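You operate a simulated robot arm through the tools that you are given. There is no shell and no other tool.

You are at the controls of a simulated robot arm. One attempt, no reset.

Task
Slide the blue pane from the felt mat into bay G34, then close both sliding battens and lock them.
Fine: slide it home; each batten goes up to the glass before its knob is locked.

Only the result counts: the job must be done as asked and must still hold three seconds after the hand-in. Knocking over, shifting, dropping, spilling or breaking anything else fails it.

Robot
A 7-joint arm with a two-finger parallel gripper, fixed in place. Base frame: the origin is at the foot of the arm, x ahead of it, y to its left, z up. Lengths are in m, angles in degrees, forces in N, time in s.
Its first joint turns from -149.0 to 149.0 degrees. Payload 3.5 kg.
The tool frame sits at the grasp point between the pads (the TCP): z along the fingers, y along the line on which they close. The tips reach 0.023 m beyond it. The gripper opens to 0.094 m. The fingers are 0.038 m wide and 0.01 m thick; the gripper's body (0.054 by 0.096 m) begins 0.039 m behind the TCP.
Orientation is that of the tool frame in the base frame, as a unit quaternion [w, x, y, z]. With the fingers straight down and closing along the base's y, the tool's x points along the base's -x, its y along +y and its z along -z.

Tools
- The arm moves only by the tool servo_tool. Its argument "steps" is a list of rows, each a list of 7 numbers: the shift along the base's x, y, z in cm, then the turn, a rotation vector about the base's x, y, z in degrees, then the closure, from 0 (fully open) to 1 (shut). In form: [[tx, ty, tz, ax, ay, az, fingers], ...]. A call has 1 to 20 rows; each row is the pose to reach, as a shift and turn from the pose commanded when the call began. Each row takes 0.2 s and may step no farther than 0.05 m and 8.6 degrees from the row before; otherwise, or with a gripper value out of range, the whole call is refused. A pose out of reach is approached as far as the arm can. The call stops where the force on the tool passes 40 N (or 10 N more than at its start, if that is more) or the arm is blocked; 0.2 s more then pass. Each finger travels about 0.153 m/s and halts on what it meets, pressing with about 32 N; the grip force reading is that of the motor and also rises with nothing between the fingers. The clock runs only during rows and for 0.2 s after the last one: add rows that repeat a pose to give the fingers time. The reply holds the time, the measured pose of the TCP, the force on the tool along the base axes, the opening and the grip force, in the units named above and with some noise, with the torque about the TCP (base axes, N m) and any sound that the robot's microphone picked up.
- Cameras (640 x 400 px; columns grow to the right, rows downward): "scene" is fixed at [0.2214, -0.65, 1.6382]; the picture's right is [-0.63, -0.77, 0.00], its down [-0.61, 0.50, -0.62] and it looks along [0.48, -0.39, -0.79] (base axes); focal length 338 px, centre (320, 200). "wrist" rides on the gripper at [0.086, 0.016, -0.074] in the tool frame; the picture's right is [-0.18, 0.98, 0.00], its down [-0.58, -0.11, -0.81] and it looks along [-0.79, -0.15, 0.59] (tool axes); focal length 243 px, centre (320, 200). There is no depth. A picture from a camera that has moved, and an enlarged one, comes with that camera's place and axes in the base frame and with its lens.
- get_image(camera): a new picture of that camera. The clock stands still meanwhile.
- close_up(camera, box): a new picture of the part [left, top, right, bottom] of that camera's present view, enlarged. The clock stands still meanwhile.
- close_job(): hands the job in; it is judged then, once.

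Nothing tells you positions but the pictures and the camera data. Unless the task says otherwise, let go and move clear before handing in.

The tools are called after "Request:" as a command line: name --pt "numbers of a row" for each row, then --argument value for the rest, lists and objects as JSON in quotes. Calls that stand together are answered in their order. servo_tool: Moves the arm, as the interface text tells. Its arguments: {"type":"object","properties":{"steps":{"type":"array","items":{"type":"array","items":{"type":"number"}}}},"required":["steps"]} The other tools are called the same way: get_image (camera) takes a picture; close_up (camera, box) takes an enlarged picture of a part of a camera's view; close_job () hands the job in.

At the start:

```text
t: 0.0
ee_pos: [0.6867, -0.8555, 1.281]
tcp_rot: [0.001, 0.0, 1.0, 0.001]
force: [0.2, 0.6, 0.0]
wrist_torque: [-0.03, -0.02, -0.02]
opening: 0.094
gripper_force: 0.0
```

scene: 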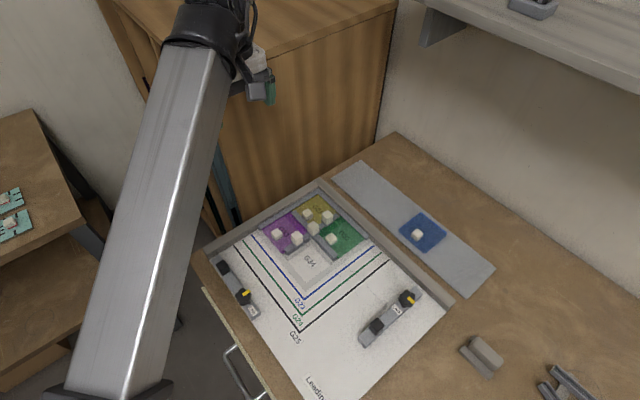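
wrist: 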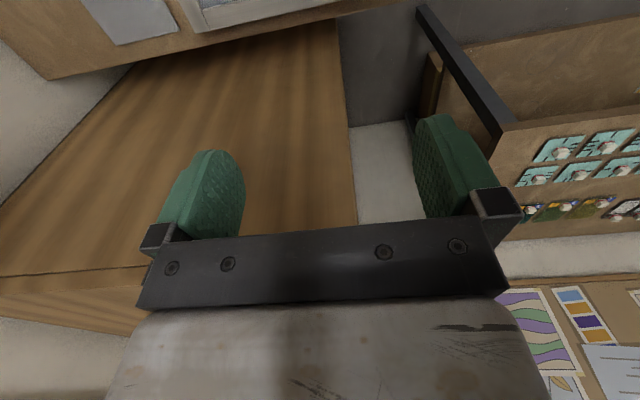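

I see a table with a white leading board carrying glass panes (yellow, purple, green) in the far corner, an empty bay marked G34, two sliding battens with knobs, and a blue pane on a grey felt mat to the right. I'll take close-ups first to get the geometry.

Request:
close_up --camera "scene" --box '[200, 170, 400, 295]'

Request:
close_up --camera "scene" --box '[330, 150, 500, 256]'

Request:
close_up --camera "scene" --box '[200, 230, 360, 330]'

Request:
close_up --camera "scene" --box '[340, 260, 500, 360]'

Request:
close_up --camera "scene" --box '[260, 190, 370, 259]'

```text
3.20 times, centred on (300, 232) of scene
camera zoom: at [0.2214, -0.65, 1.6382], right [-0.63, -0.77, 0.0], down [-0.61, 0.5, -0.62], along [0.48, -0.39, -0.79], focal length 1082 px, centre (384, 96)
```

zoom: 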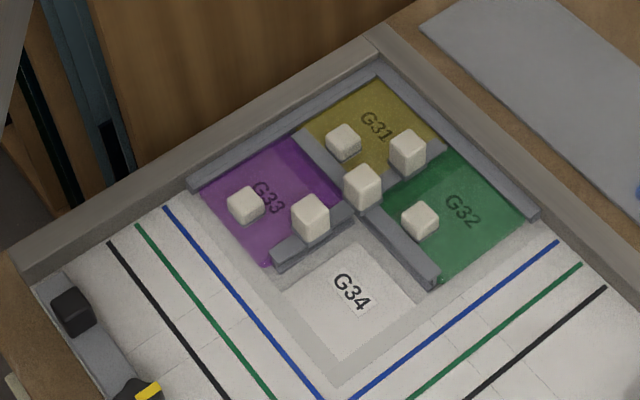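

```text
3.76 times, centred on (415, 203) of scene
camera zoom: at [0.2214, -0.65, 1.6382], right [-0.63, -0.77, 0.0], down [-0.61, 0.5, -0.62], along [0.48, -0.39, -0.79], focal length 1274 px, centre (-38, 189)
```

zoom: 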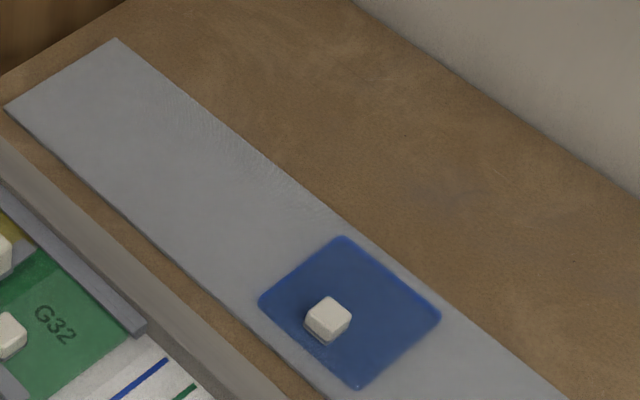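

```text
4.00 times, centred on (280, 280) of scene
camera zoom: at [0.2214, -0.65, 1.6382], right [-0.63, -0.77, 0.0], down [-0.61, 0.5, -0.62], along [0.48, -0.39, -0.79], focal length 1353 px, centre (480, -120)
```

zoom: 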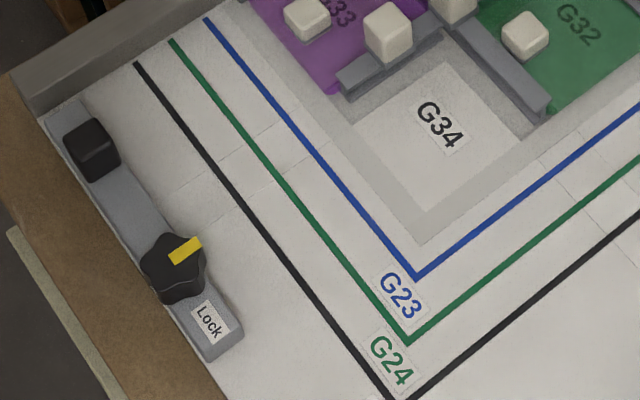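

```text
4.00 times, centred on (420, 310) of scene
camera zoom: at [0.2214, -0.65, 1.6382], right [-0.63, -0.77, 0.0], down [-0.61, 0.5, -0.62], along [0.48, -0.39, -0.79], focal length 1353 px, centre (-80, -240)
```

zoom: 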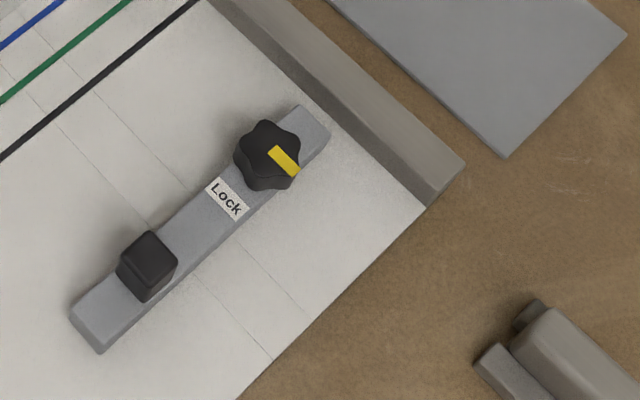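

```text
5.80 times, centred on (315, 224) of scene
camera zoom: at [0.2214, -0.65, 1.6382], right [-0.63, -0.77, 0.0], down [-0.61, 0.5, -0.62], along [0.48, -0.39, -0.79], focal length 1961 px, centre (349, 58)
```

zoom: 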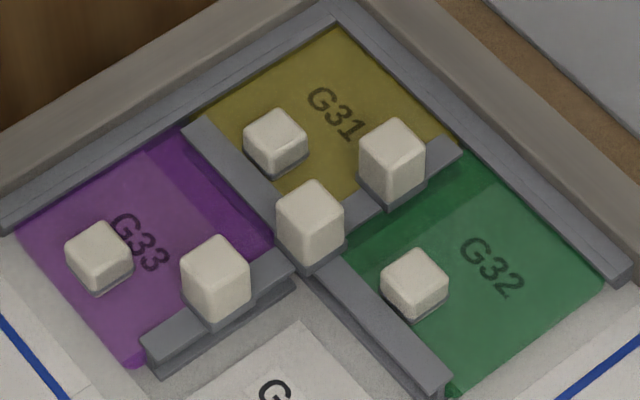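

The board seems axis-aligned, its fence corner far ahead and to the right; the table height is still unknown. I'll move the hand back over the work at the present height so the wrist camera can look at it.

Request:
servo_tool --pt "-4 2 0 0 0 0 0" --pt "-8 4 0 0 0 0 0" --pt "-12 6 0 0 0 0 0" --pt "-16 8 0 0 0 0 0" --pt "-20 10 0 0 0 0 0" --pt "-24 12 0 0 0 0 0"

Request:
get_image --camera "wrist"

Request:
get_image --camera "scene"

```text
t: 1.4
ee_pos: [0.4553, -0.75, 1.2491]
tcp_rot: [0.02, -0.001, 0.999, -0.029]
force: [0.9, -1.4, -0.6]
wrist_torque: [-0.01, -0.01, 0.02]
opening: 0.0941
gripper_force: 0.1
out of reach, approached as far as the arm can: row 1, 2, 3, 4, 5, 6
```

```text
taken
camera wrist: at [0.3658, -0.7291, 1.3197], right [0.18, 0.98, -0.05], down [0.55, -0.06, 0.83], along [0.82, -0.18, -0.55], focal length 243 px, centre (320, 200)
```

wrist: 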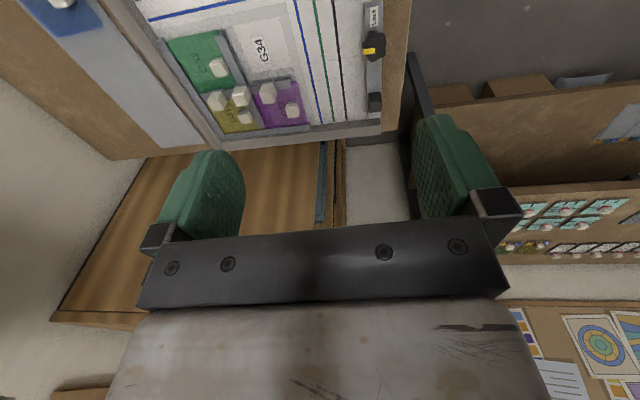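

```text
taken
```

scene: 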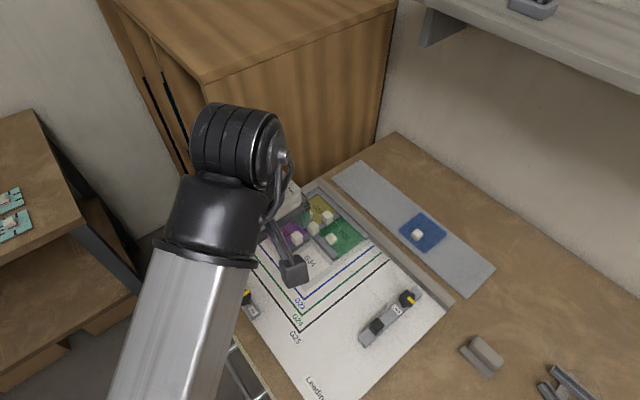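

The work surface triangulates to roughly z ≈ 0.98. I'll back off and tilt the camera down for a better, more perpendicular view.

Request:
servo_tool --pt "-3 0 -2 0 5 0 0" --pt "-6 0 -4 0 10 0 0" --pt "-9 0 -6 0 15 0 0" --pt "-12 0 -7 0 20 0 0" --pt "-15 0 -8 0 25 0 0" --pt "-15 0 -8 0 25 0 0"

Request:
get_image --camera "wrist"

Request:
get_image --camera "scene"

```text
t: 2.8
ee_pos: [0.2994, -0.7753, 1.1276]
tcp_rot: [-0.187, -0.012, 0.98, -0.06]
force: [0.1, 0.1, 0.0]
wrist_torque: [0.0, -0.03, 0.0]
opening: 0.0939
gripper_force: 0.2
out of reach, approached as far as the arm can: row 1, 2, 3, 4, 5, 6
```

```text
taken
camera wrist: at [0.2446, -0.7501, 1.2268], right [0.12, 0.98, -0.18], down [0.84, -0.01, 0.54], along [0.53, -0.22, -0.82], focal length 243 px, centre (320, 200)
```

wrist: 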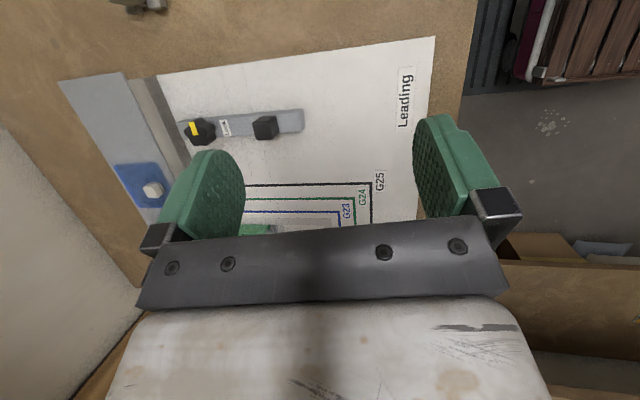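

```text
taken
```

scene: 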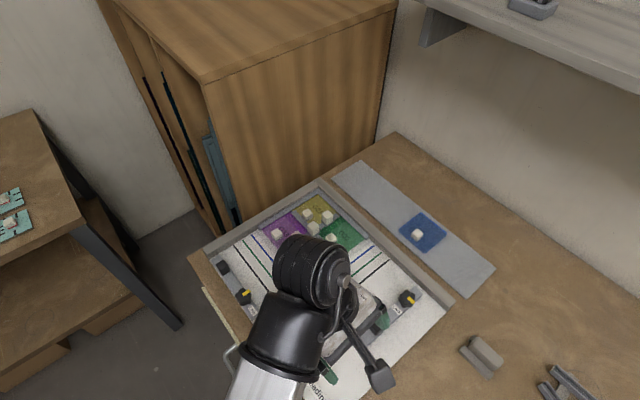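

The right batten's grip triangulates to about (0.315, -0.87, 0.97) and the blue pane's handle to about (0.41, -1.11, 0.94). I'll undo the tilt and move toward the pane at a safe height to learn where the arm can reach.

Request:
servo_tool --pt "0 -4 0 0 -5 0 0" --pt "0 -8 0 0 -10 0 0" --pt "0 -12 0 0 -15 0 0" --pt "0 -16 0 0 -20 0 0" --pt "0 -20 0 0 -25 0 0" --pt "0 -20 0 0 -25 0 0"

Request:
get_image --camera "wrist"

Request:
get_image --camera "scene"

```text
t: 4.2
ee_pos: [0.2977, -0.9764, 1.1289]
tcp_rot: [0.031, 0.0, 0.998, -0.062]
force: [0.1, -0.3, -0.6]
wrist_torque: [0.01, -0.01, 0.02]
opening: 0.0941
gripper_force: 0.0
```

```text
taken
camera wrist: at [0.2064, -0.9509, 1.1953], right [0.19, 0.98, -0.11], down [0.53, -0.01, 0.85], along [0.83, -0.22, -0.52], focal length 243 px, centre (320, 200)
```

wrist: 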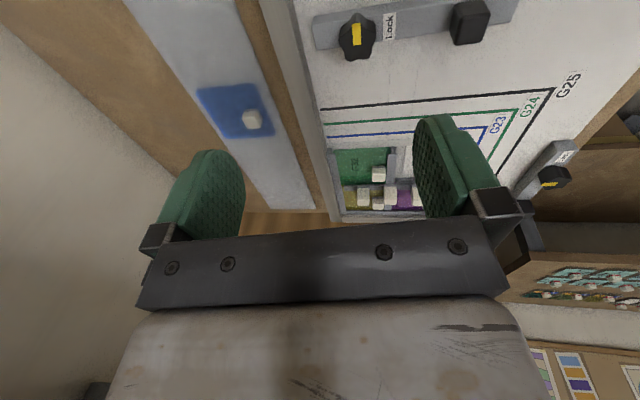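

```text
taken
```

scene: 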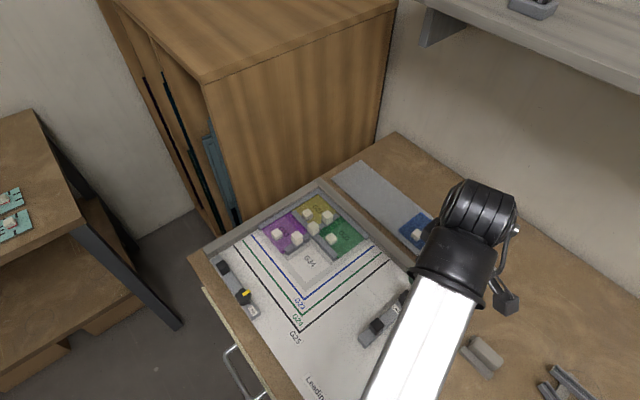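

The arm moves freely here, the board surface is near z ≈ 0.91, and the handle of the blue pane is around (0.42, -1.128). I'll straighten the tool and move to above that handle to check reach.

Request:
servo_tool --pt "2 -2.5 -2 1.5 1 0 0" --pt "4 -5 -4 3 2 0 0" --pt "6 -7.5 -6 4.5 3 0 0" --pt "8 -10 -8 6 3.6 0 0" --pt "10 -12.5 -9 7.1 3.6 0 0" --pt "12.2 -14.9 -9 7.1 3.6 0 0" --pt "12.2 -14.9 -9 7.1 3.6 0 0"

Request:
get_image --camera "wrist"

Request:
get_image --camera "scene"

```text
t: 5.8
ee_pos: [0.4196, -1.1278, 1.0375]
tcp_rot: [-0.001, 0.0, 1.0, 0.0]
force: [-0.5, 0.1, 0.2]
wrist_torque: [0.0, -0.01, 0.0]
opening: 0.0942
gripper_force: 0.1
```

```text
taken
camera wrist: at [0.3324, -1.1115, 1.113], right [0.18, 0.98, 0.0], down [0.58, -0.11, 0.8], along [0.79, -0.15, -0.59], focal length 243 px, centre (320, 200)
```

wrist: 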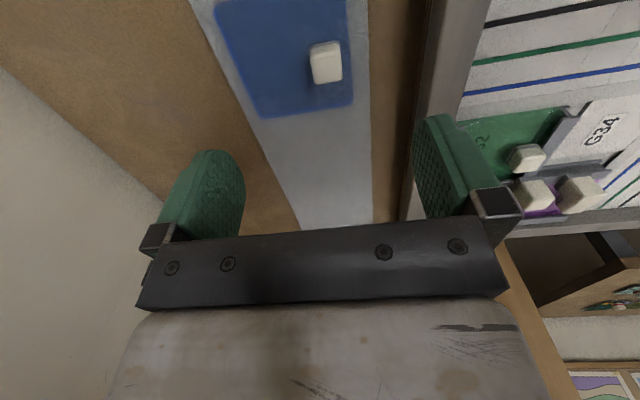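

```text
taken
```

scene: 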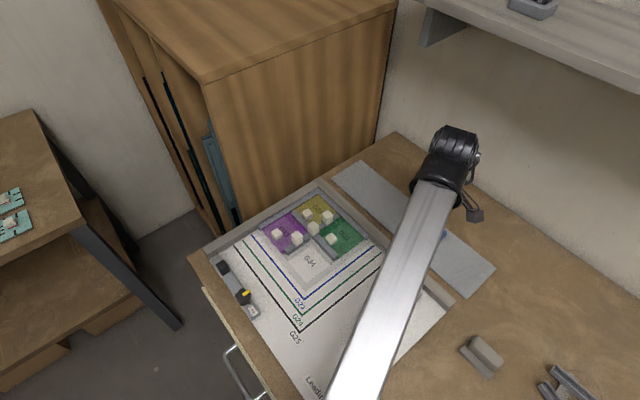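

The arm reaches this spot with the tool vertical. I'll take close-ups to locate the handle precisely.

Request:
close_up --camera "wrist" --box '[200, 0, 376, 110]'

Request:
close_up --camera "wrist" --box '[450, 80, 640, 240]'

```text
3.64 times, centred on (288, 55) of wrist
camera zoom: at [0.3324, -1.1115, 1.113], right [0.18, 0.98, 0.0], down [0.58, -0.11, 0.8], along [0.79, -0.15, -0.59], focal length 882 px, centre (436, 727)
```

zoom: 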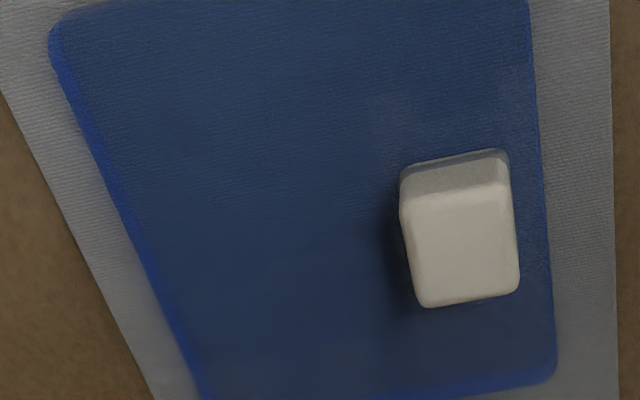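

```text
2.50 times, centred on (545, 160) of wrist
camera zoom: at [0.3324, -1.1115, 1.113], right [0.18, 0.98, 0.0], down [0.58, -0.11, 0.8], along [0.79, -0.15, -0.59], focal length 606 px, centre (-242, 300)
```

zoom: 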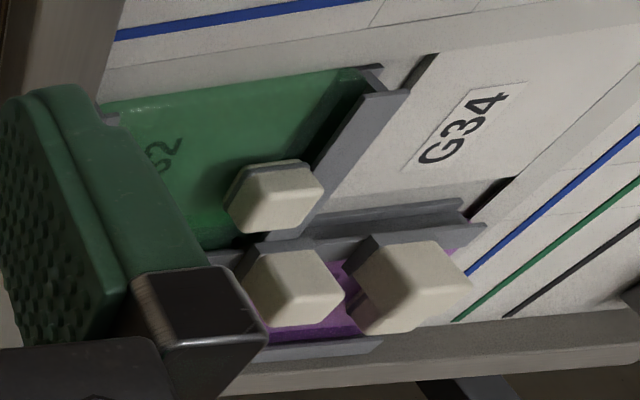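

The cames are H-profile with visible channels, and the handle is a ~2 cm cube at about (0.420, -1.122), top near z ≈ 0.93. I'll descend part way with the fingers partly closed and check alignment.

Request:
servo_tool --pt "0 0.5 -2 0 0 0 0.3" --pt "0 0.5 -4 0 0 0 0.4" --pt "0 0.5 -6 0 0 0 0.4"

Request:
get_image --camera "wrist"

Request:
close_up --camera "scene" --box '[400, 180, 500, 243]'

```text
t: 6.6
ee_pos: [0.4208, -1.1216, 0.978]
tcp_rot: [-0.001, 0.0, 1.0, 0.0]
force: [0.7, 0.6, 0.3]
wrist_torque: [0.01, -0.01, -0.02]
opening: 0.0565
gripper_force: 0.1
```

```text
taken
camera wrist: at [0.3331, -1.1056, 1.0533], right [0.18, 0.98, 0.0], down [0.58, -0.11, 0.8], along [0.79, -0.15, -0.59], focal length 243 px, centre (320, 200)
```

wrist: 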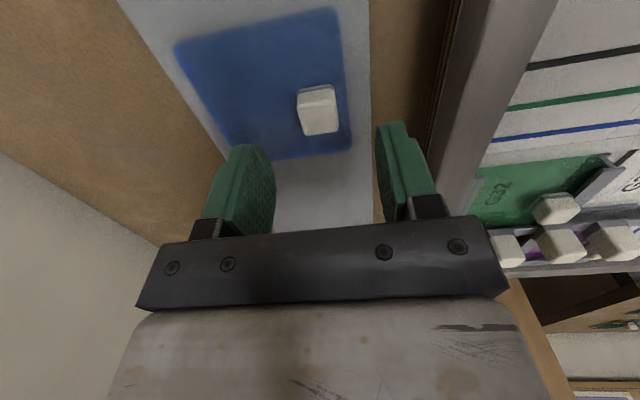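

```text
6.35 times, centred on (450, 212) of scene
camera zoom: at [0.2214, -0.65, 1.6382], right [-0.63, -0.77, 0.0], down [-0.61, 0.5, -0.62], along [0.48, -0.39, -0.79], focal length 2148 px, centre (-505, 127)
```

zoom: 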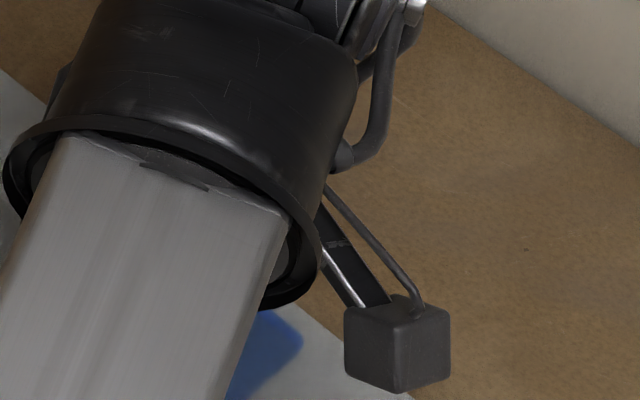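

Alignment looks close. I'll zoom in on the handle to fix its height using parallax between the two heights.

Request:
close_up --camera "wrist" --box '[240, 60, 400, 160]'

```text
4.00 times, centred on (320, 110) of wrist
camera zoom: at [0.3331, -1.1056, 1.0533], right [0.18, 0.98, 0.0], down [0.58, -0.11, 0.8], along [0.79, -0.15, -0.59], focal length 970 px, centre (320, 560)
```

zoom: 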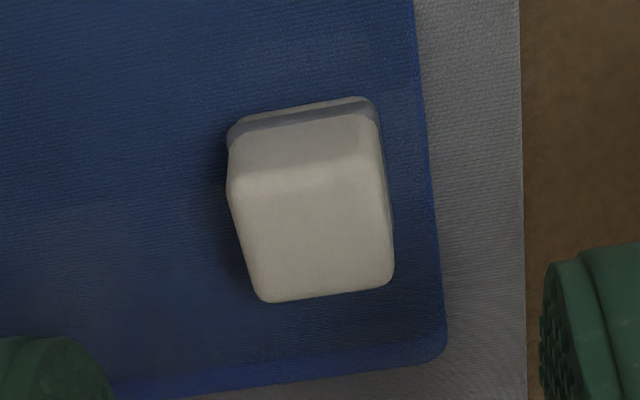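

The handle's top is at z ≈ 0.9285, centred at (0.419, -1.1225), with the pane's upper face near 0.914. I'll descend so the tips straddle the handle just above the glass.

Request:
servo_tool --pt "-0.1 -0.1 -1.5 0 0 0 0.45" --pt "-0.1 -0.1 -2.5 0 0 0 0.45" --pt "-0.1 -0.1 -3.2 0 0 0 0.45" --pt "-0.1 -0.1 -3.6 0 0 0 0.45" --pt "-0.1 -0.1 -3.75 0 0 0 0.45"

Request:
get_image --camera "wrist"

```text
t: 7.8
ee_pos: [0.4203, -1.1229, 0.9413]
tcp_rot: [-0.001, 0.0, 1.0, 0.0]
force: [-0.3, -0.2, -0.1]
wrist_torque: [-0.03, -0.02, 0.01]
opening: 0.0515
gripper_force: 0.1
```

```text
taken
camera wrist: at [0.3322, -1.1053, 1.0171], right [0.18, 0.98, 0.0], down [0.58, -0.11, 0.8], along [0.79, -0.15, -0.59], focal length 243 px, centre (320, 200)
```

wrist: 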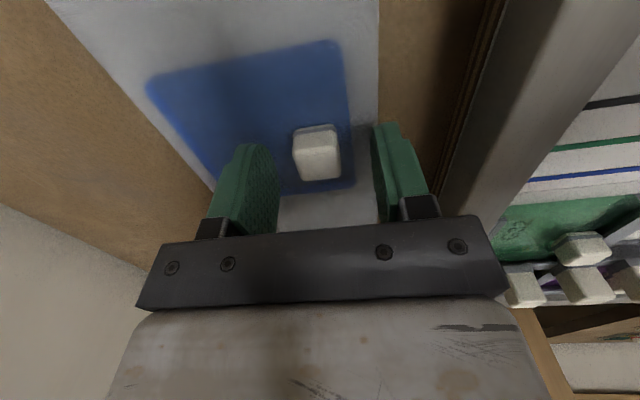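

The fingers straddle the handle without contact. Now I close on it and hold.

Request:
servo_tool --pt "0 0 -0.1 0 0 0 0.7" --pt "0 0 -0.1 0 0 0 0.85" --pt "0 0 -0.1 0 0 0 1" --pt "0 0 -0.1 0 0 0 1" --pt "0 0 -0.1 0 0 0 1"

Request:
get_image --camera "wrist"

```text
t: 9.0
ee_pos: [0.4189, -1.1199, 0.9413]
tcp_rot: [-0.001, 0.0, 1.0, 0.0]
force: [0.1, -1.3, 2.6]
wrist_torque: [-0.01, 0.0, 0.0]
opening: 0.0211
gripper_force: 32.0
```

```text
taken
camera wrist: at [0.3321, -1.1049, 1.0165], right [0.18, 0.98, 0.0], down [0.58, -0.11, 0.8], along [0.79, -0.15, -0.59], focal length 243 px, centre (320, 200)
```

wrist: 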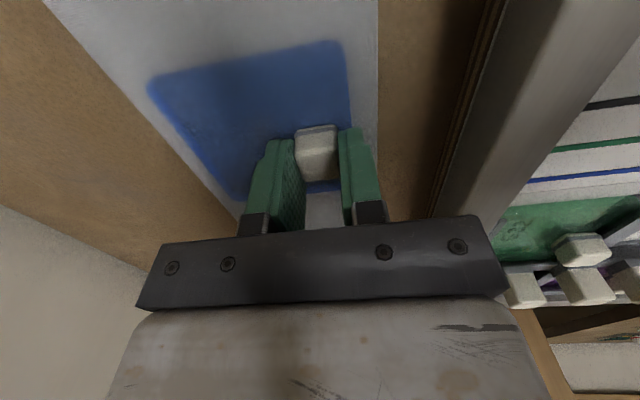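

The handle is gripped (opening 21 mm, 32 N). I'll lift straight up and check that the pane comes along level.

Request:
servo_tool --pt "0 0 0.5 0 0 0 1" --pt "0 0 1.5 0 0 0 1" --pt "0 0 3 0 0 0 1" --pt "0 0 5 0 0 0 1" --pt "0 0 7 0 0 0 1" --pt "0 0 7 0 0 0 1"

Request:
get_image --camera "wrist"

Request:
get_image --camera "scene"

```text
t: 10.4
ee_pos: [0.419, -1.1231, 1.0095]
tcp_rot: [-0.001, 0.0, 1.0, -0.001]
force: [0.1, 0.1, -1.3]
wrist_torque: [0.01, 0.01, -0.02]
opening: 0.0214
gripper_force: 32.5
```

```text
taken
camera wrist: at [0.3314, -1.1057, 1.0854], right [0.18, 0.98, 0.0], down [0.58, -0.11, 0.8], along [0.79, -0.15, -0.59], focal length 243 px, centre (320, 200)
```

wrist: 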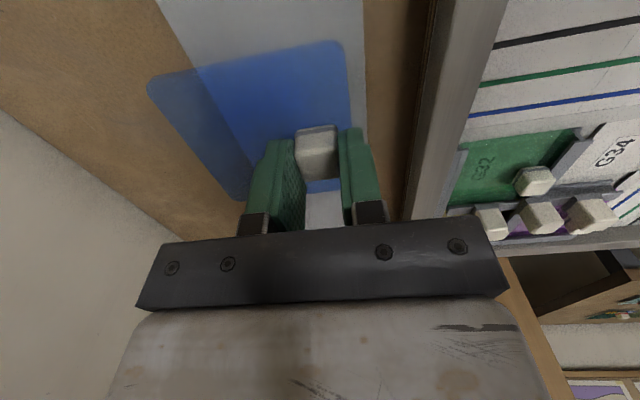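

```text
taken
```

scene: 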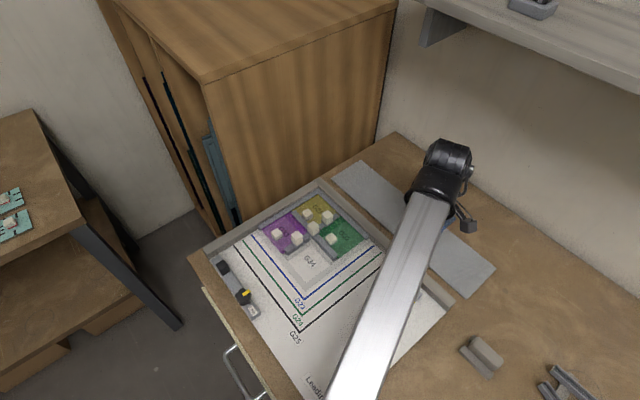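

The pane hangs level and clear. I'll move sideways over the board, keeping height, so I can see bay G34 beside the held pane.

Request:
servo_tool --pt "0 4 1 0 0 0 1" --pt "0 8 1 0 0 0 1" --pt "0 12 1 0 0 0 1" --pt "0 12 1 0 0 0 1"

Request:
get_image --camera "wrist"

Request:
close_up --camera "wrist" --box '[380, 80, 620, 230]'

Request:
get_image --camera "scene"

```text
t: 11.4
ee_pos: [0.4208, -1.0033, 1.0205]
tcp_rot: [-0.001, 0.0, 1.0, 0.0]
force: [0.0, -0.1, -0.8]
wrist_torque: [0.01, 0.03, -0.04]
opening: 0.0209
gripper_force: 32.4
```

```text
taken
camera wrist: at [0.3331, -0.9864, 1.0954], right [0.18, 0.98, 0.0], down [0.58, -0.11, 0.8], along [0.79, -0.15, -0.59], focal length 243 px, centre (320, 200)
```

wrist: 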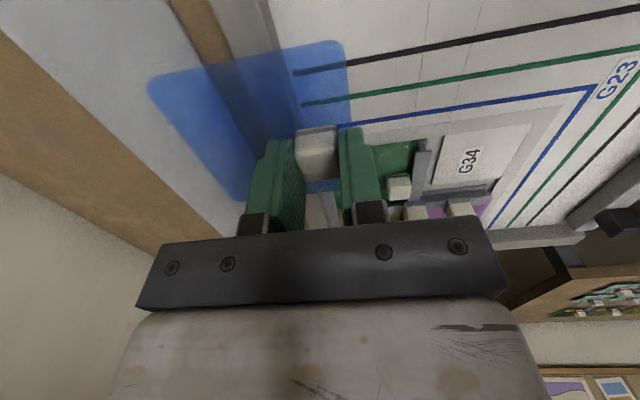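

```text
2.67 times, centred on (500, 155) of wrist
camera zoom: at [0.3331, -0.9864, 1.0954], right [0.18, 0.98, 0.0], down [0.58, -0.11, 0.8], along [0.79, -0.15, -0.59], focal length 647 px, centre (-160, 320)
```

zoom: 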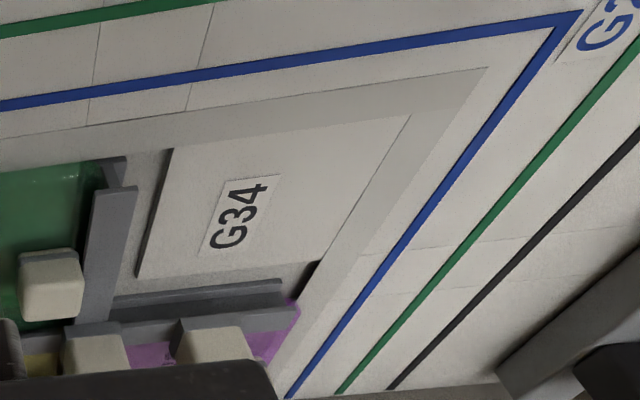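

```text
taken
```

scene: 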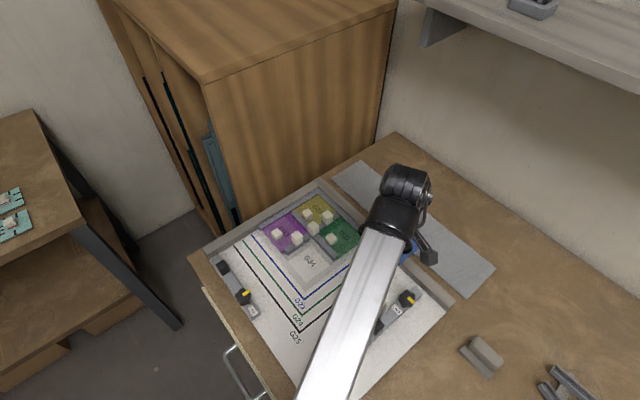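

The bay is visible with its cames. My depth estimates for the board disagree a little between cameras, so I'll zoom in on both views before approaching.

Request:
close_up --camera "scene" --box '[270, 210, 366, 270]'

Request:
close_up --camera "wrist" --box '[400, 110, 528, 190]'

Request:
close_up --camera "wrist" --box '[480, 140, 640, 240]'

```text
6.67 times, centred on (318, 240) of scene
camera zoom: at [0.2214, -0.65, 1.6382], right [-0.63, -0.77, 0.0], down [-0.61, 0.5, -0.62], along [0.48, -0.39, -0.79], focal length 2255 px, centre (333, -67)
```

zoom: 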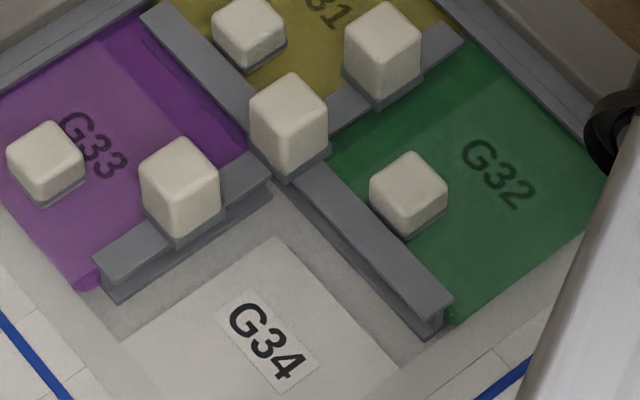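

```text
5.00 times, centred on (464, 150) of wrist
camera zoom: at [0.3331, -0.9864, 1.0954], right [0.18, 0.98, 0.0], down [0.58, -0.11, 0.8], along [0.79, -0.15, -0.59], focal length 1213 px, centre (-400, 450)
```

zoom: 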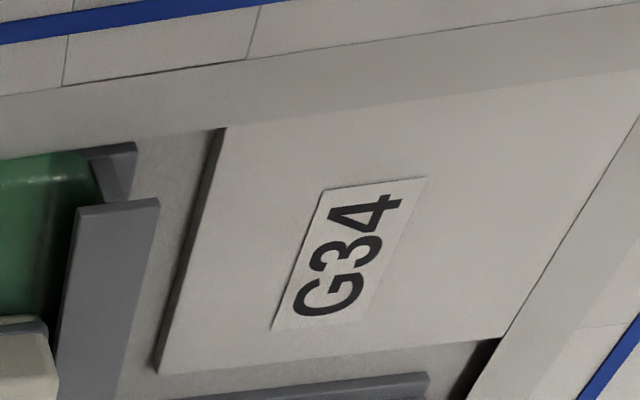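

```text
4.00 times, centred on (560, 190) of wrist
camera zoom: at [0.3331, -0.9864, 1.0954], right [0.18, 0.98, 0.0], down [0.58, -0.11, 0.8], along [0.79, -0.15, -0.59], focal length 970 px, centre (-640, 240)
```

zoom: 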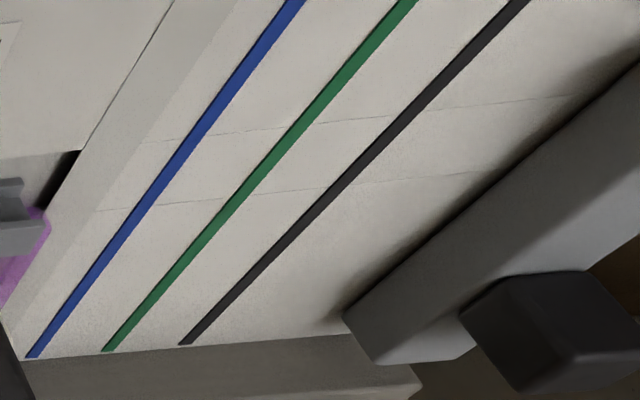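

Combining both views: bed surface z ≈ 0.923, web faces about x ≈ 0.577 and y ≈ -0.918, so home for the hand is near (0.533, -0.849). I'll go around via open board to a spot short of the cames on both axes.

Request:
servo_tool --pt "0 4.3 0 0 0 0 1" --pt "0 8.6 0 0 0 0 1" --pt "0 12.9 0 0 0 0 1" --pt "0 17.2 0 0 0 0 1" --pt "3 17.2 0 0 0 0 1" --pt "6 17.2 0 0 0 0 1" --pt "9 17.2 0 0 0 0 1" --pt "9 17.2 0 0 0 0 1"

Request:
get_image --camera "wrist"

Request:
get_image --camera "scene"

```text
t: 13.2
ee_pos: [0.5101, -0.8305, 1.0192]
tcp_rot: [-0.002, 0.001, 1.0, 0.0]
force: [0.2, -0.1, -0.1]
wrist_torque: [0.05, 0.02, -0.01]
opening: 0.021
gripper_force: 31.8
```

```text
taken
camera wrist: at [0.4225, -0.8136, 1.0951], right [0.18, 0.98, 0.0], down [0.58, -0.11, 0.8], along [0.79, -0.15, -0.59], focal length 243 px, centre (320, 200)
```

wrist: 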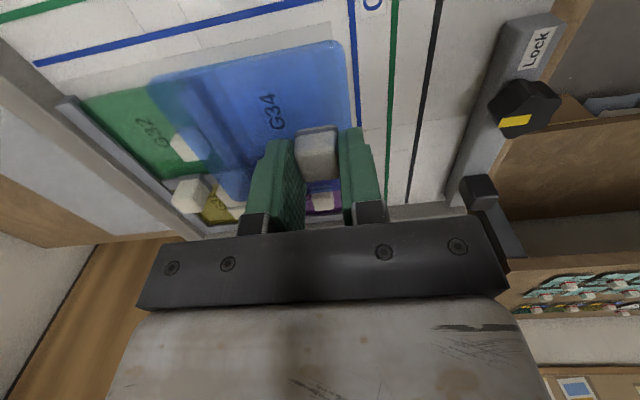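

```text
taken
```

scene: 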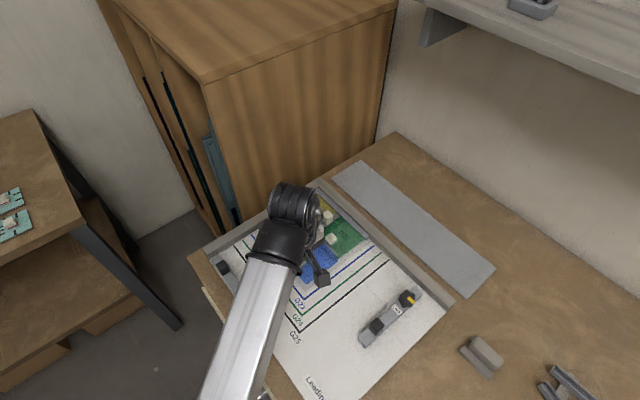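

The pane is hovering above the bay. I'll zoom in to compare its edges with the cames below before lowering.

Request:
close_up --camera "wrist" --box '[80, 20, 400, 220]'

Request:
close_up --camera "scene" --box '[280, 200, 376, 260]'

```text
2.00 times, centred on (240, 120) of wrist
camera zoom: at [0.4225, -0.8136, 1.0951], right [0.18, 0.98, 0.0], down [0.58, -0.11, 0.8], along [0.79, -0.15, -0.59], focal length 485 px, centre (480, 360)
```

zoom: 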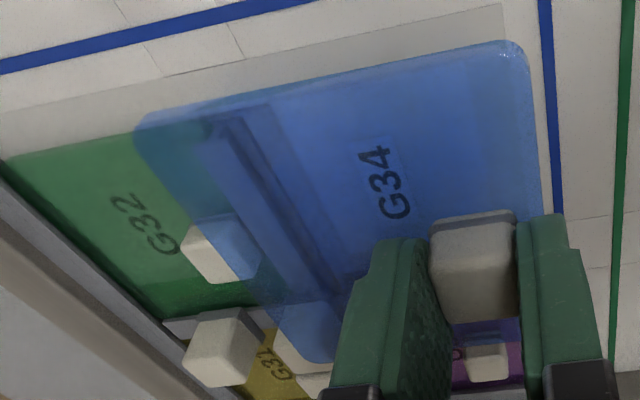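

```text
6.67 times, centred on (328, 230) of scene
camera zoom: at [0.2214, -0.65, 1.6382], right [-0.63, -0.77, 0.0], down [-0.61, 0.5, -0.62], along [0.48, -0.39, -0.79], focal length 2255 px, centre (267, 0)
```

zoom: 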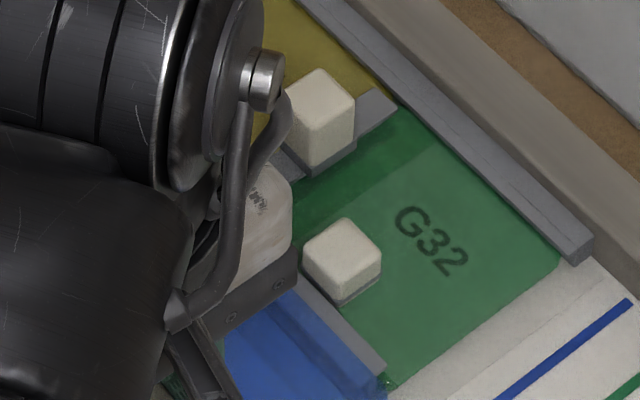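

The pane's -y edge is only slightly clear of the came flange, so I'll shift 1 cm more to +y and then lower to just above the bed.

Request:
servo_tool --pt "0 1 0 0 0 0 1" --pt "0 1 -2 0 0 0 1" --pt "0 1 -4 0 0 0 1" --pt "0 1 -5.2 0 0 0 1" --pt "0 1 -5.2 0 0 0 1"

Request:
close_up --camera "wrist" --box '[80, 20, 400, 220]'

Request:
close_up --camera "scene" --box '[264, 220, 376, 290]'

```text
t: 14.4
ee_pos: [0.51, -0.8203, 0.9678]
tcp_rot: [-0.001, 0.0, 1.0, 0.0]
force: [0.3, 0.2, -0.3]
wrist_torque: [0.0, 0.01, -0.02]
opening: 0.0208
gripper_force: 32.3
```

```text
2.00 times, centred on (240, 120) of wrist
camera zoom: at [0.4223, -0.8025, 1.0439], right [0.18, 0.98, 0.0], down [0.58, -0.11, 0.8], along [0.79, -0.15, -0.59], focal length 485 px, centre (480, 360)
```

zoom: 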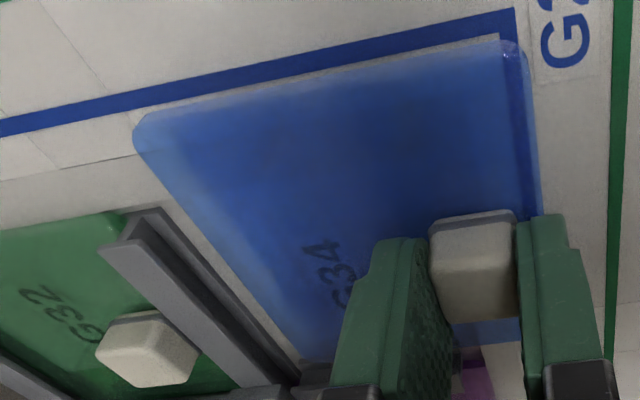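

```text
5.71 times, centred on (320, 255) of scene
camera zoom: at [0.2214, -0.65, 1.6382], right [-0.63, -0.77, 0.0], down [-0.61, 0.5, -0.62], along [0.48, -0.39, -0.79], focal length 1933 px, centre (320, -114)
```

zoom: 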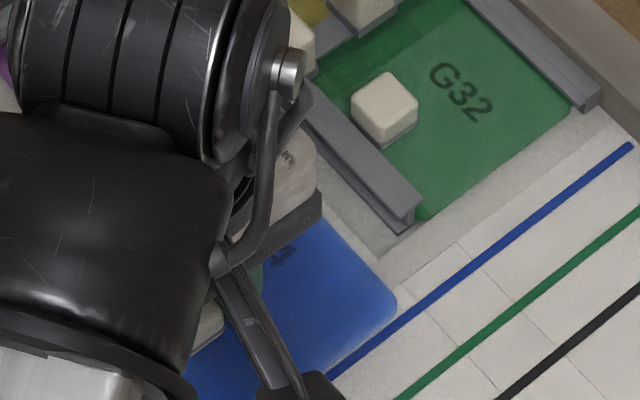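

The pane is clear of both cames. Now I lower in small steps, watching the force for contact with the bed.

Request:
servo_tool --pt "0 0 -0.3 0 0 0 1" --pt "0 0 -0.6 0 0 0 1" --pt "0 0 -0.9 0 0 0 1" --pt "0 0 -0.9 0 0 0 1"

Request:
close_up --camera "wrist" --box '[80, 20, 400, 220]'

```text
t: 15.4
ee_pos: [0.5098, -0.8198, 0.9586]
tcp_rot: [-0.002, -0.001, 1.0, 0.0]
force: [-0.3, -0.1, -0.5]
wrist_torque: [0.02, 0.01, 0.01]
opening: 0.0211
gripper_force: 31.8
```

```text
2.00 times, centred on (240, 120) of wrist
camera zoom: at [0.4219, -0.8028, 1.035], right [0.18, 0.98, 0.0], down [0.58, -0.11, 0.8], along [0.79, -0.15, -0.59], focal length 485 px, centre (480, 360)
```

zoom: 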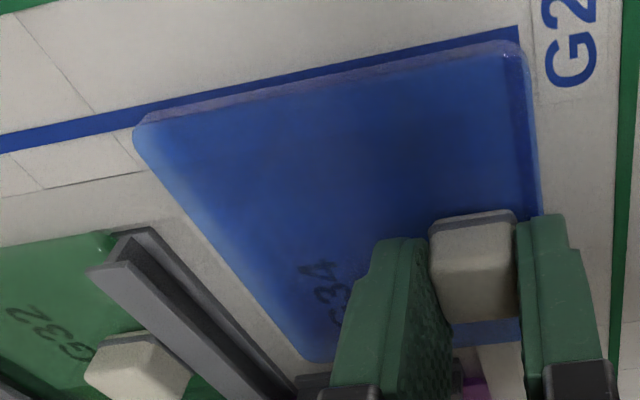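

Still hovering a few millimetres up. I'll continue down in 1 mm steps.

Request:
servo_tool --pt "0 0 -0.1 0 0 0 1" --pt "0 0 -0.2 0 0 0 1" --pt "0 0 -0.3 0 0 0 1" --pt "0 0 -0.4 0 0 0 1"

```text
t: 16.4
ee_pos: [0.5104, -0.8183, 0.9558]
tcp_rot: [-0.001, -0.001, 1.0, -0.001]
force: [-0.4, -0.7, 0.3]
wrist_torque: [0.0, 0.01, 0.04]
opening: 0.0211
gripper_force: 31.0
```

Request:
servo_tool --pt "0 0 -0.1 0 0 0 1" --pt "0 0 -0.2 0 0 0 1" --pt "0 0 -0.2 0 0 0 1"

Request:
close_up --camera "wrist" --box '[80, 20, 400, 220]'

```text
t: 17.2
ee_pos: [0.5094, -0.82, 0.9547]
tcp_rot: [-0.002, 0.0, 1.0, -0.001]
force: [2.2, 2.9, 20.0]
wrist_torque: [0.04, 0.22, 0.0]
opening: 0.0214
gripper_force: 32.0
```

```text
2.00 times, centred on (240, 120) of wrist
camera zoom: at [0.4227, -0.8029, 1.0303], right [0.18, 0.98, 0.0], down [0.58, -0.11, 0.81], along [0.79, -0.15, -0.59], focal length 485 px, centre (480, 360)
```

zoom: 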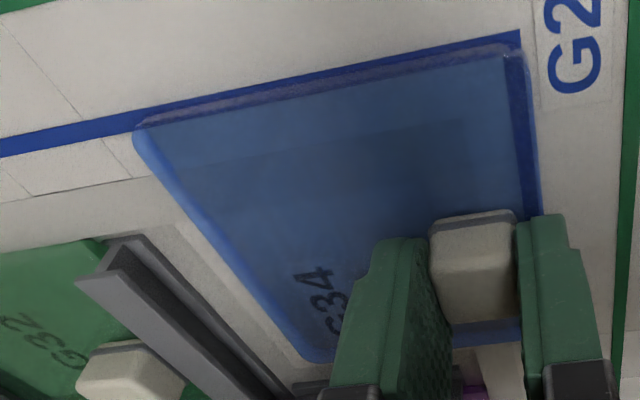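

Contact: 20 N upward, so the pane rests on the bed. I'll ease up about a millimetre to leave only a light press.

Request:
servo_tool --pt "0 0 0.1 0 0 0 1" --pt "0 0 0.1 0 0 0 1"

```text
t: 17.8
ee_pos: [0.5087, -0.8196, 0.9547]
tcp_rot: [-0.001, -0.001, 1.0, -0.001]
force: [3.6, 1.1, 10.4]
wrist_torque: [0.03, -0.08, -0.02]
opening: 0.0209
gripper_force: 31.7
```

Now light contact. I'll ease a bit more, then slide toward -y (into the x-running came) in small steps and check.

Request:
servo_tool --pt "0 0 0.05 0 0 0 1" --pt "0 -0.3 0.05 0 0 0 1" --pt "0 -0.6 0.05 0 0 0 1" --pt "0 -0.9 0.05 0 0 0 1" --pt "0 -1.2 0.05 0 0 0 1" --pt "0 -1.2 0.05 0 0 0 1"

Request:
close_up --camera "wrist" --box '[80, 20, 400, 220]'

```text
t: 19.2
ee_pos: [0.5092, -0.8307, 0.9555]
tcp_rot: [-0.002, -0.001, 1.0, 0.0]
force: [-0.3, -0.2, 1.6]
wrist_torque: [0.03, -0.05, 0.05]
opening: 0.0209
gripper_force: 31.8
```

```text
2.00 times, centred on (240, 120) of wrist
camera zoom: at [0.4224, -0.8153, 1.0305], right [0.18, 0.98, 0.0], down [0.58, -0.11, 0.8], along [0.79, -0.15, -0.59], focal length 485 px, centre (480, 360)
```

zoom: 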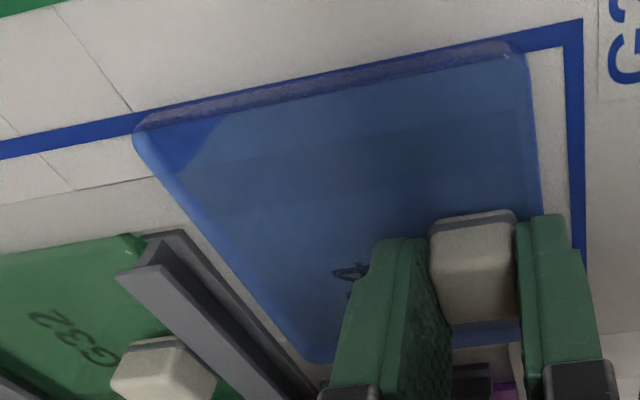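

About 4 mm to go before the channel mouth. Continuing in 2 mm steps.

Request:
servo_tool --pt "0 -0.2 0 0 0 0 1" --pt "0 -0.4 0 0 0 0 1" --pt "0 -0.6 0 0 0 0 1" --pt "0 -0.8 0 0 0 0 1" --pt "0 -0.8 0 0 0 0 1"

Request:
close_up --camera "wrist" --box '[80, 20, 400, 220]'

```text
t: 20.4
ee_pos: [0.5086, -0.8408, 0.9552]
tcp_rot: [-0.001, 0.001, 1.0, 0.0]
force: [0.7, 1.2, 2.8]
wrist_torque: [0.03, 0.11, 0.03]
opening: 0.0213
gripper_force: 32.0
```

```text
2.00 times, centred on (240, 120) of wrist
camera zoom: at [0.4217, -0.8228, 1.0304], right [0.18, 0.98, 0.0], down [0.58, -0.11, 0.8], along [0.79, -0.15, -0.59], focal length 485 px, centre (480, 360)
```

zoom: 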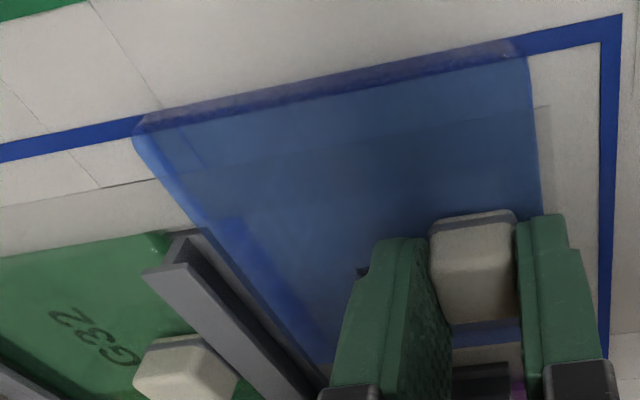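

The pane's edge is reaching the channel mouth. I'll look closer to confirm it's at the right height between the flanges.

Request:
close_up --camera "wrist" --box '[140, 120, 268, 200]'

Request:
close_up --camera "scene" --box '[300, 220, 380, 270]'

```text
5.00 times, centred on (204, 160) of wrist
camera zoom: at [0.4217, -0.8228, 1.0304], right [0.18, 0.98, 0.0], down [0.58, -0.11, 0.8], along [0.79, -0.15, -0.59], focal length 1213 px, centre (900, 400)
```

zoom: 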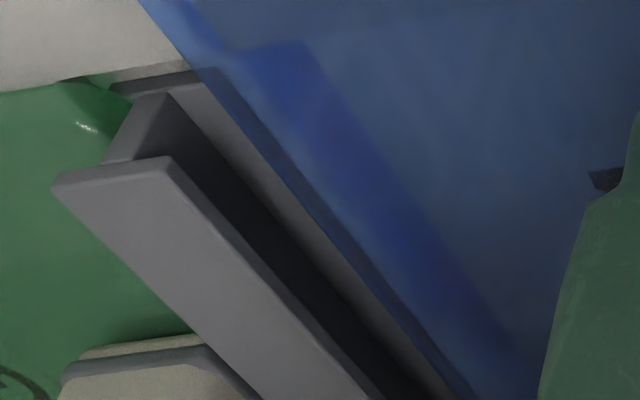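

```text
8.00 times, centred on (340, 245) of scene
camera zoom: at [0.2214, -0.65, 1.6382], right [-0.63, -0.77, 0.0], down [-0.61, 0.5, -0.62], along [0.48, -0.39, -0.79], focal length 2706 px, centre (160, -160)
```

zoom: 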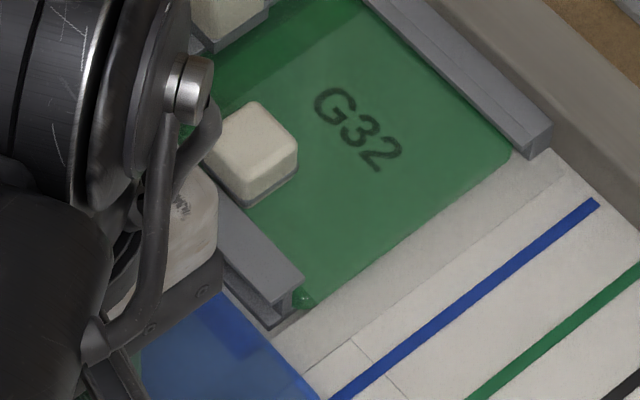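

The pane sits level with the channel, over the lower flange. Continuing toward -y.

Request:
servo_tool --pt "0 -0.15 0 0 0 0 1" --pt "0 -0.3 0 0 0 0 1" --pt "0 -0.45 0 0 0 0 1" --pt "0 -0.45 0 0 0 0 1"

Request:
close_up --camera "wrist" --box '[140, 120, 268, 200]'

```text
t: 21.4
ee_pos: [0.5084, -0.8439, 0.9552]
tcp_rot: [-0.001, -0.001, 1.0, 0.0]
force: [-1.1, 0.0, 0.8]
wrist_torque: [0.0, -0.05, 0.01]
opening: 0.021
gripper_force: 31.8
```

```text
5.00 times, centred on (204, 160) of wrist
camera zoom: at [0.4219, -0.8277, 1.0304], right [0.18, 0.98, 0.0], down [0.58, -0.11, 0.8], along [0.79, -0.15, -0.59], focal length 1213 px, centre (900, 400)
```

zoom: 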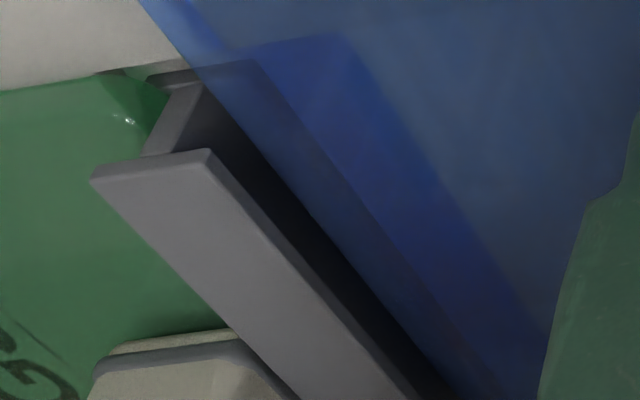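

Entering smoothly with no resistance. Continuing in 1 mm steps until the pane's edge meets the web.

Request:
servo_tool --pt "0 -0.1 0 0 0 0 1" --pt "0 -0.2 0 0 0 0 1" --pt "0 -0.3 0 0 0 0 1" --pt "0 -0.3 0 0 0 0 1"

Request:
close_up --camera "wrist" --box '[140, 120, 268, 200]'

```text
t: 22.4
ee_pos: [0.5097, -0.8476, 0.9546]
tcp_rot: [-0.002, -0.001, 1.0, 0.001]
force: [-0.3, 1.2, 0.3]
wrist_torque: [0.0, 0.02, -0.03]
opening: 0.021
gripper_force: 31.9
```

```text
5.00 times, centred on (204, 160) of wrist
camera zoom: at [0.4226, -0.8308, 1.0304], right [0.18, 0.98, 0.0], down [0.58, -0.11, 0.8], along [0.79, -0.15, -0.59], focal length 1213 px, centre (900, 400)
```

zoom: 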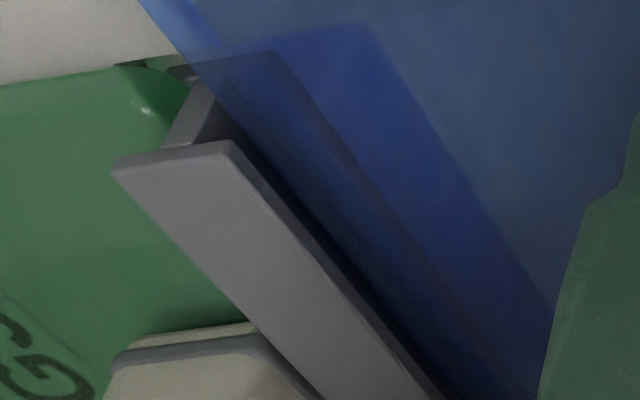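

Nearly at the web. Another 2 mm in half-millimetre steps, watching the y force.

Request:
servo_tool --pt "0 -0.05 0 0 0 0 1" --pt "0 -0.1 0 0 0 0 1" --pt "0 -0.15 0 0 0 0 1" --pt "0 -0.15 0 0 0 0 1"

Request:
close_up --camera "wrist" --box '[140, 120, 268, 200]'

```text
t: 23.4
ee_pos: [0.5103, -0.8494, 0.9541]
tcp_rot: [-0.001, 0.0, 1.0, 0.0]
force: [-0.8, -0.2, 1.9]
wrist_torque: [0.0, 0.07, -0.01]
opening: 0.0208
gripper_force: 31.6
```

```text
5.00 times, centred on (204, 160) of wrist
camera zoom: at [0.4228, -0.8317, 1.0304], right [0.18, 0.98, 0.0], down [0.58, -0.11, 0.8], along [0.79, -0.15, -0.59], focal length 1213 px, centre (900, 400)
```

zoom: 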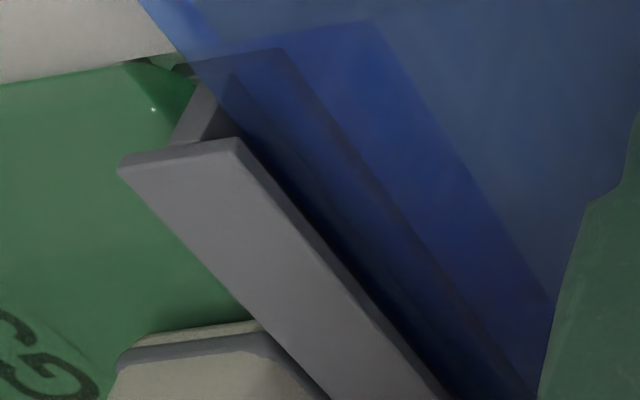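

Request:
servo_tool --pt "0 -0.05 0 0 0 0 1" --pt "0 -0.1 0 0 0 0 1" --pt "0 -0.15 0 0 0 0 1" --pt "0 -0.2 0 0 0 0 1" --pt "0 -0.2 0 0 0 0 1"

Request:
close_up --camera "wrist" --box '[140, 120, 268, 200]'

```text
t: 24.6
ee_pos: [0.5115, -0.8506, 0.9553]
tcp_rot: [-0.001, 0.0, 1.0, 0.001]
force: [1.0, 7.6, 6.3]
wrist_torque: [0.11, 0.11, 0.02]
opening: 0.021
gripper_force: 31.6
```

```text
5.00 times, centred on (204, 160) of wrist
camera zoom: at [0.4231, -0.8334, 1.0304], right [0.18, 0.98, 0.0], down [0.58, -0.11, 0.8], along [0.79, -0.15, -0.59], focal length 1213 px, centre (900, 400)
```

zoom: 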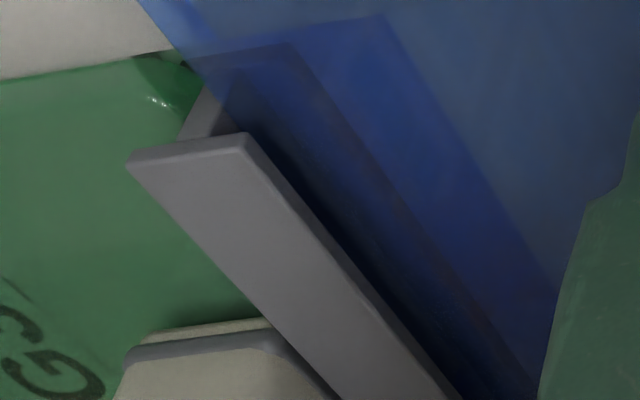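

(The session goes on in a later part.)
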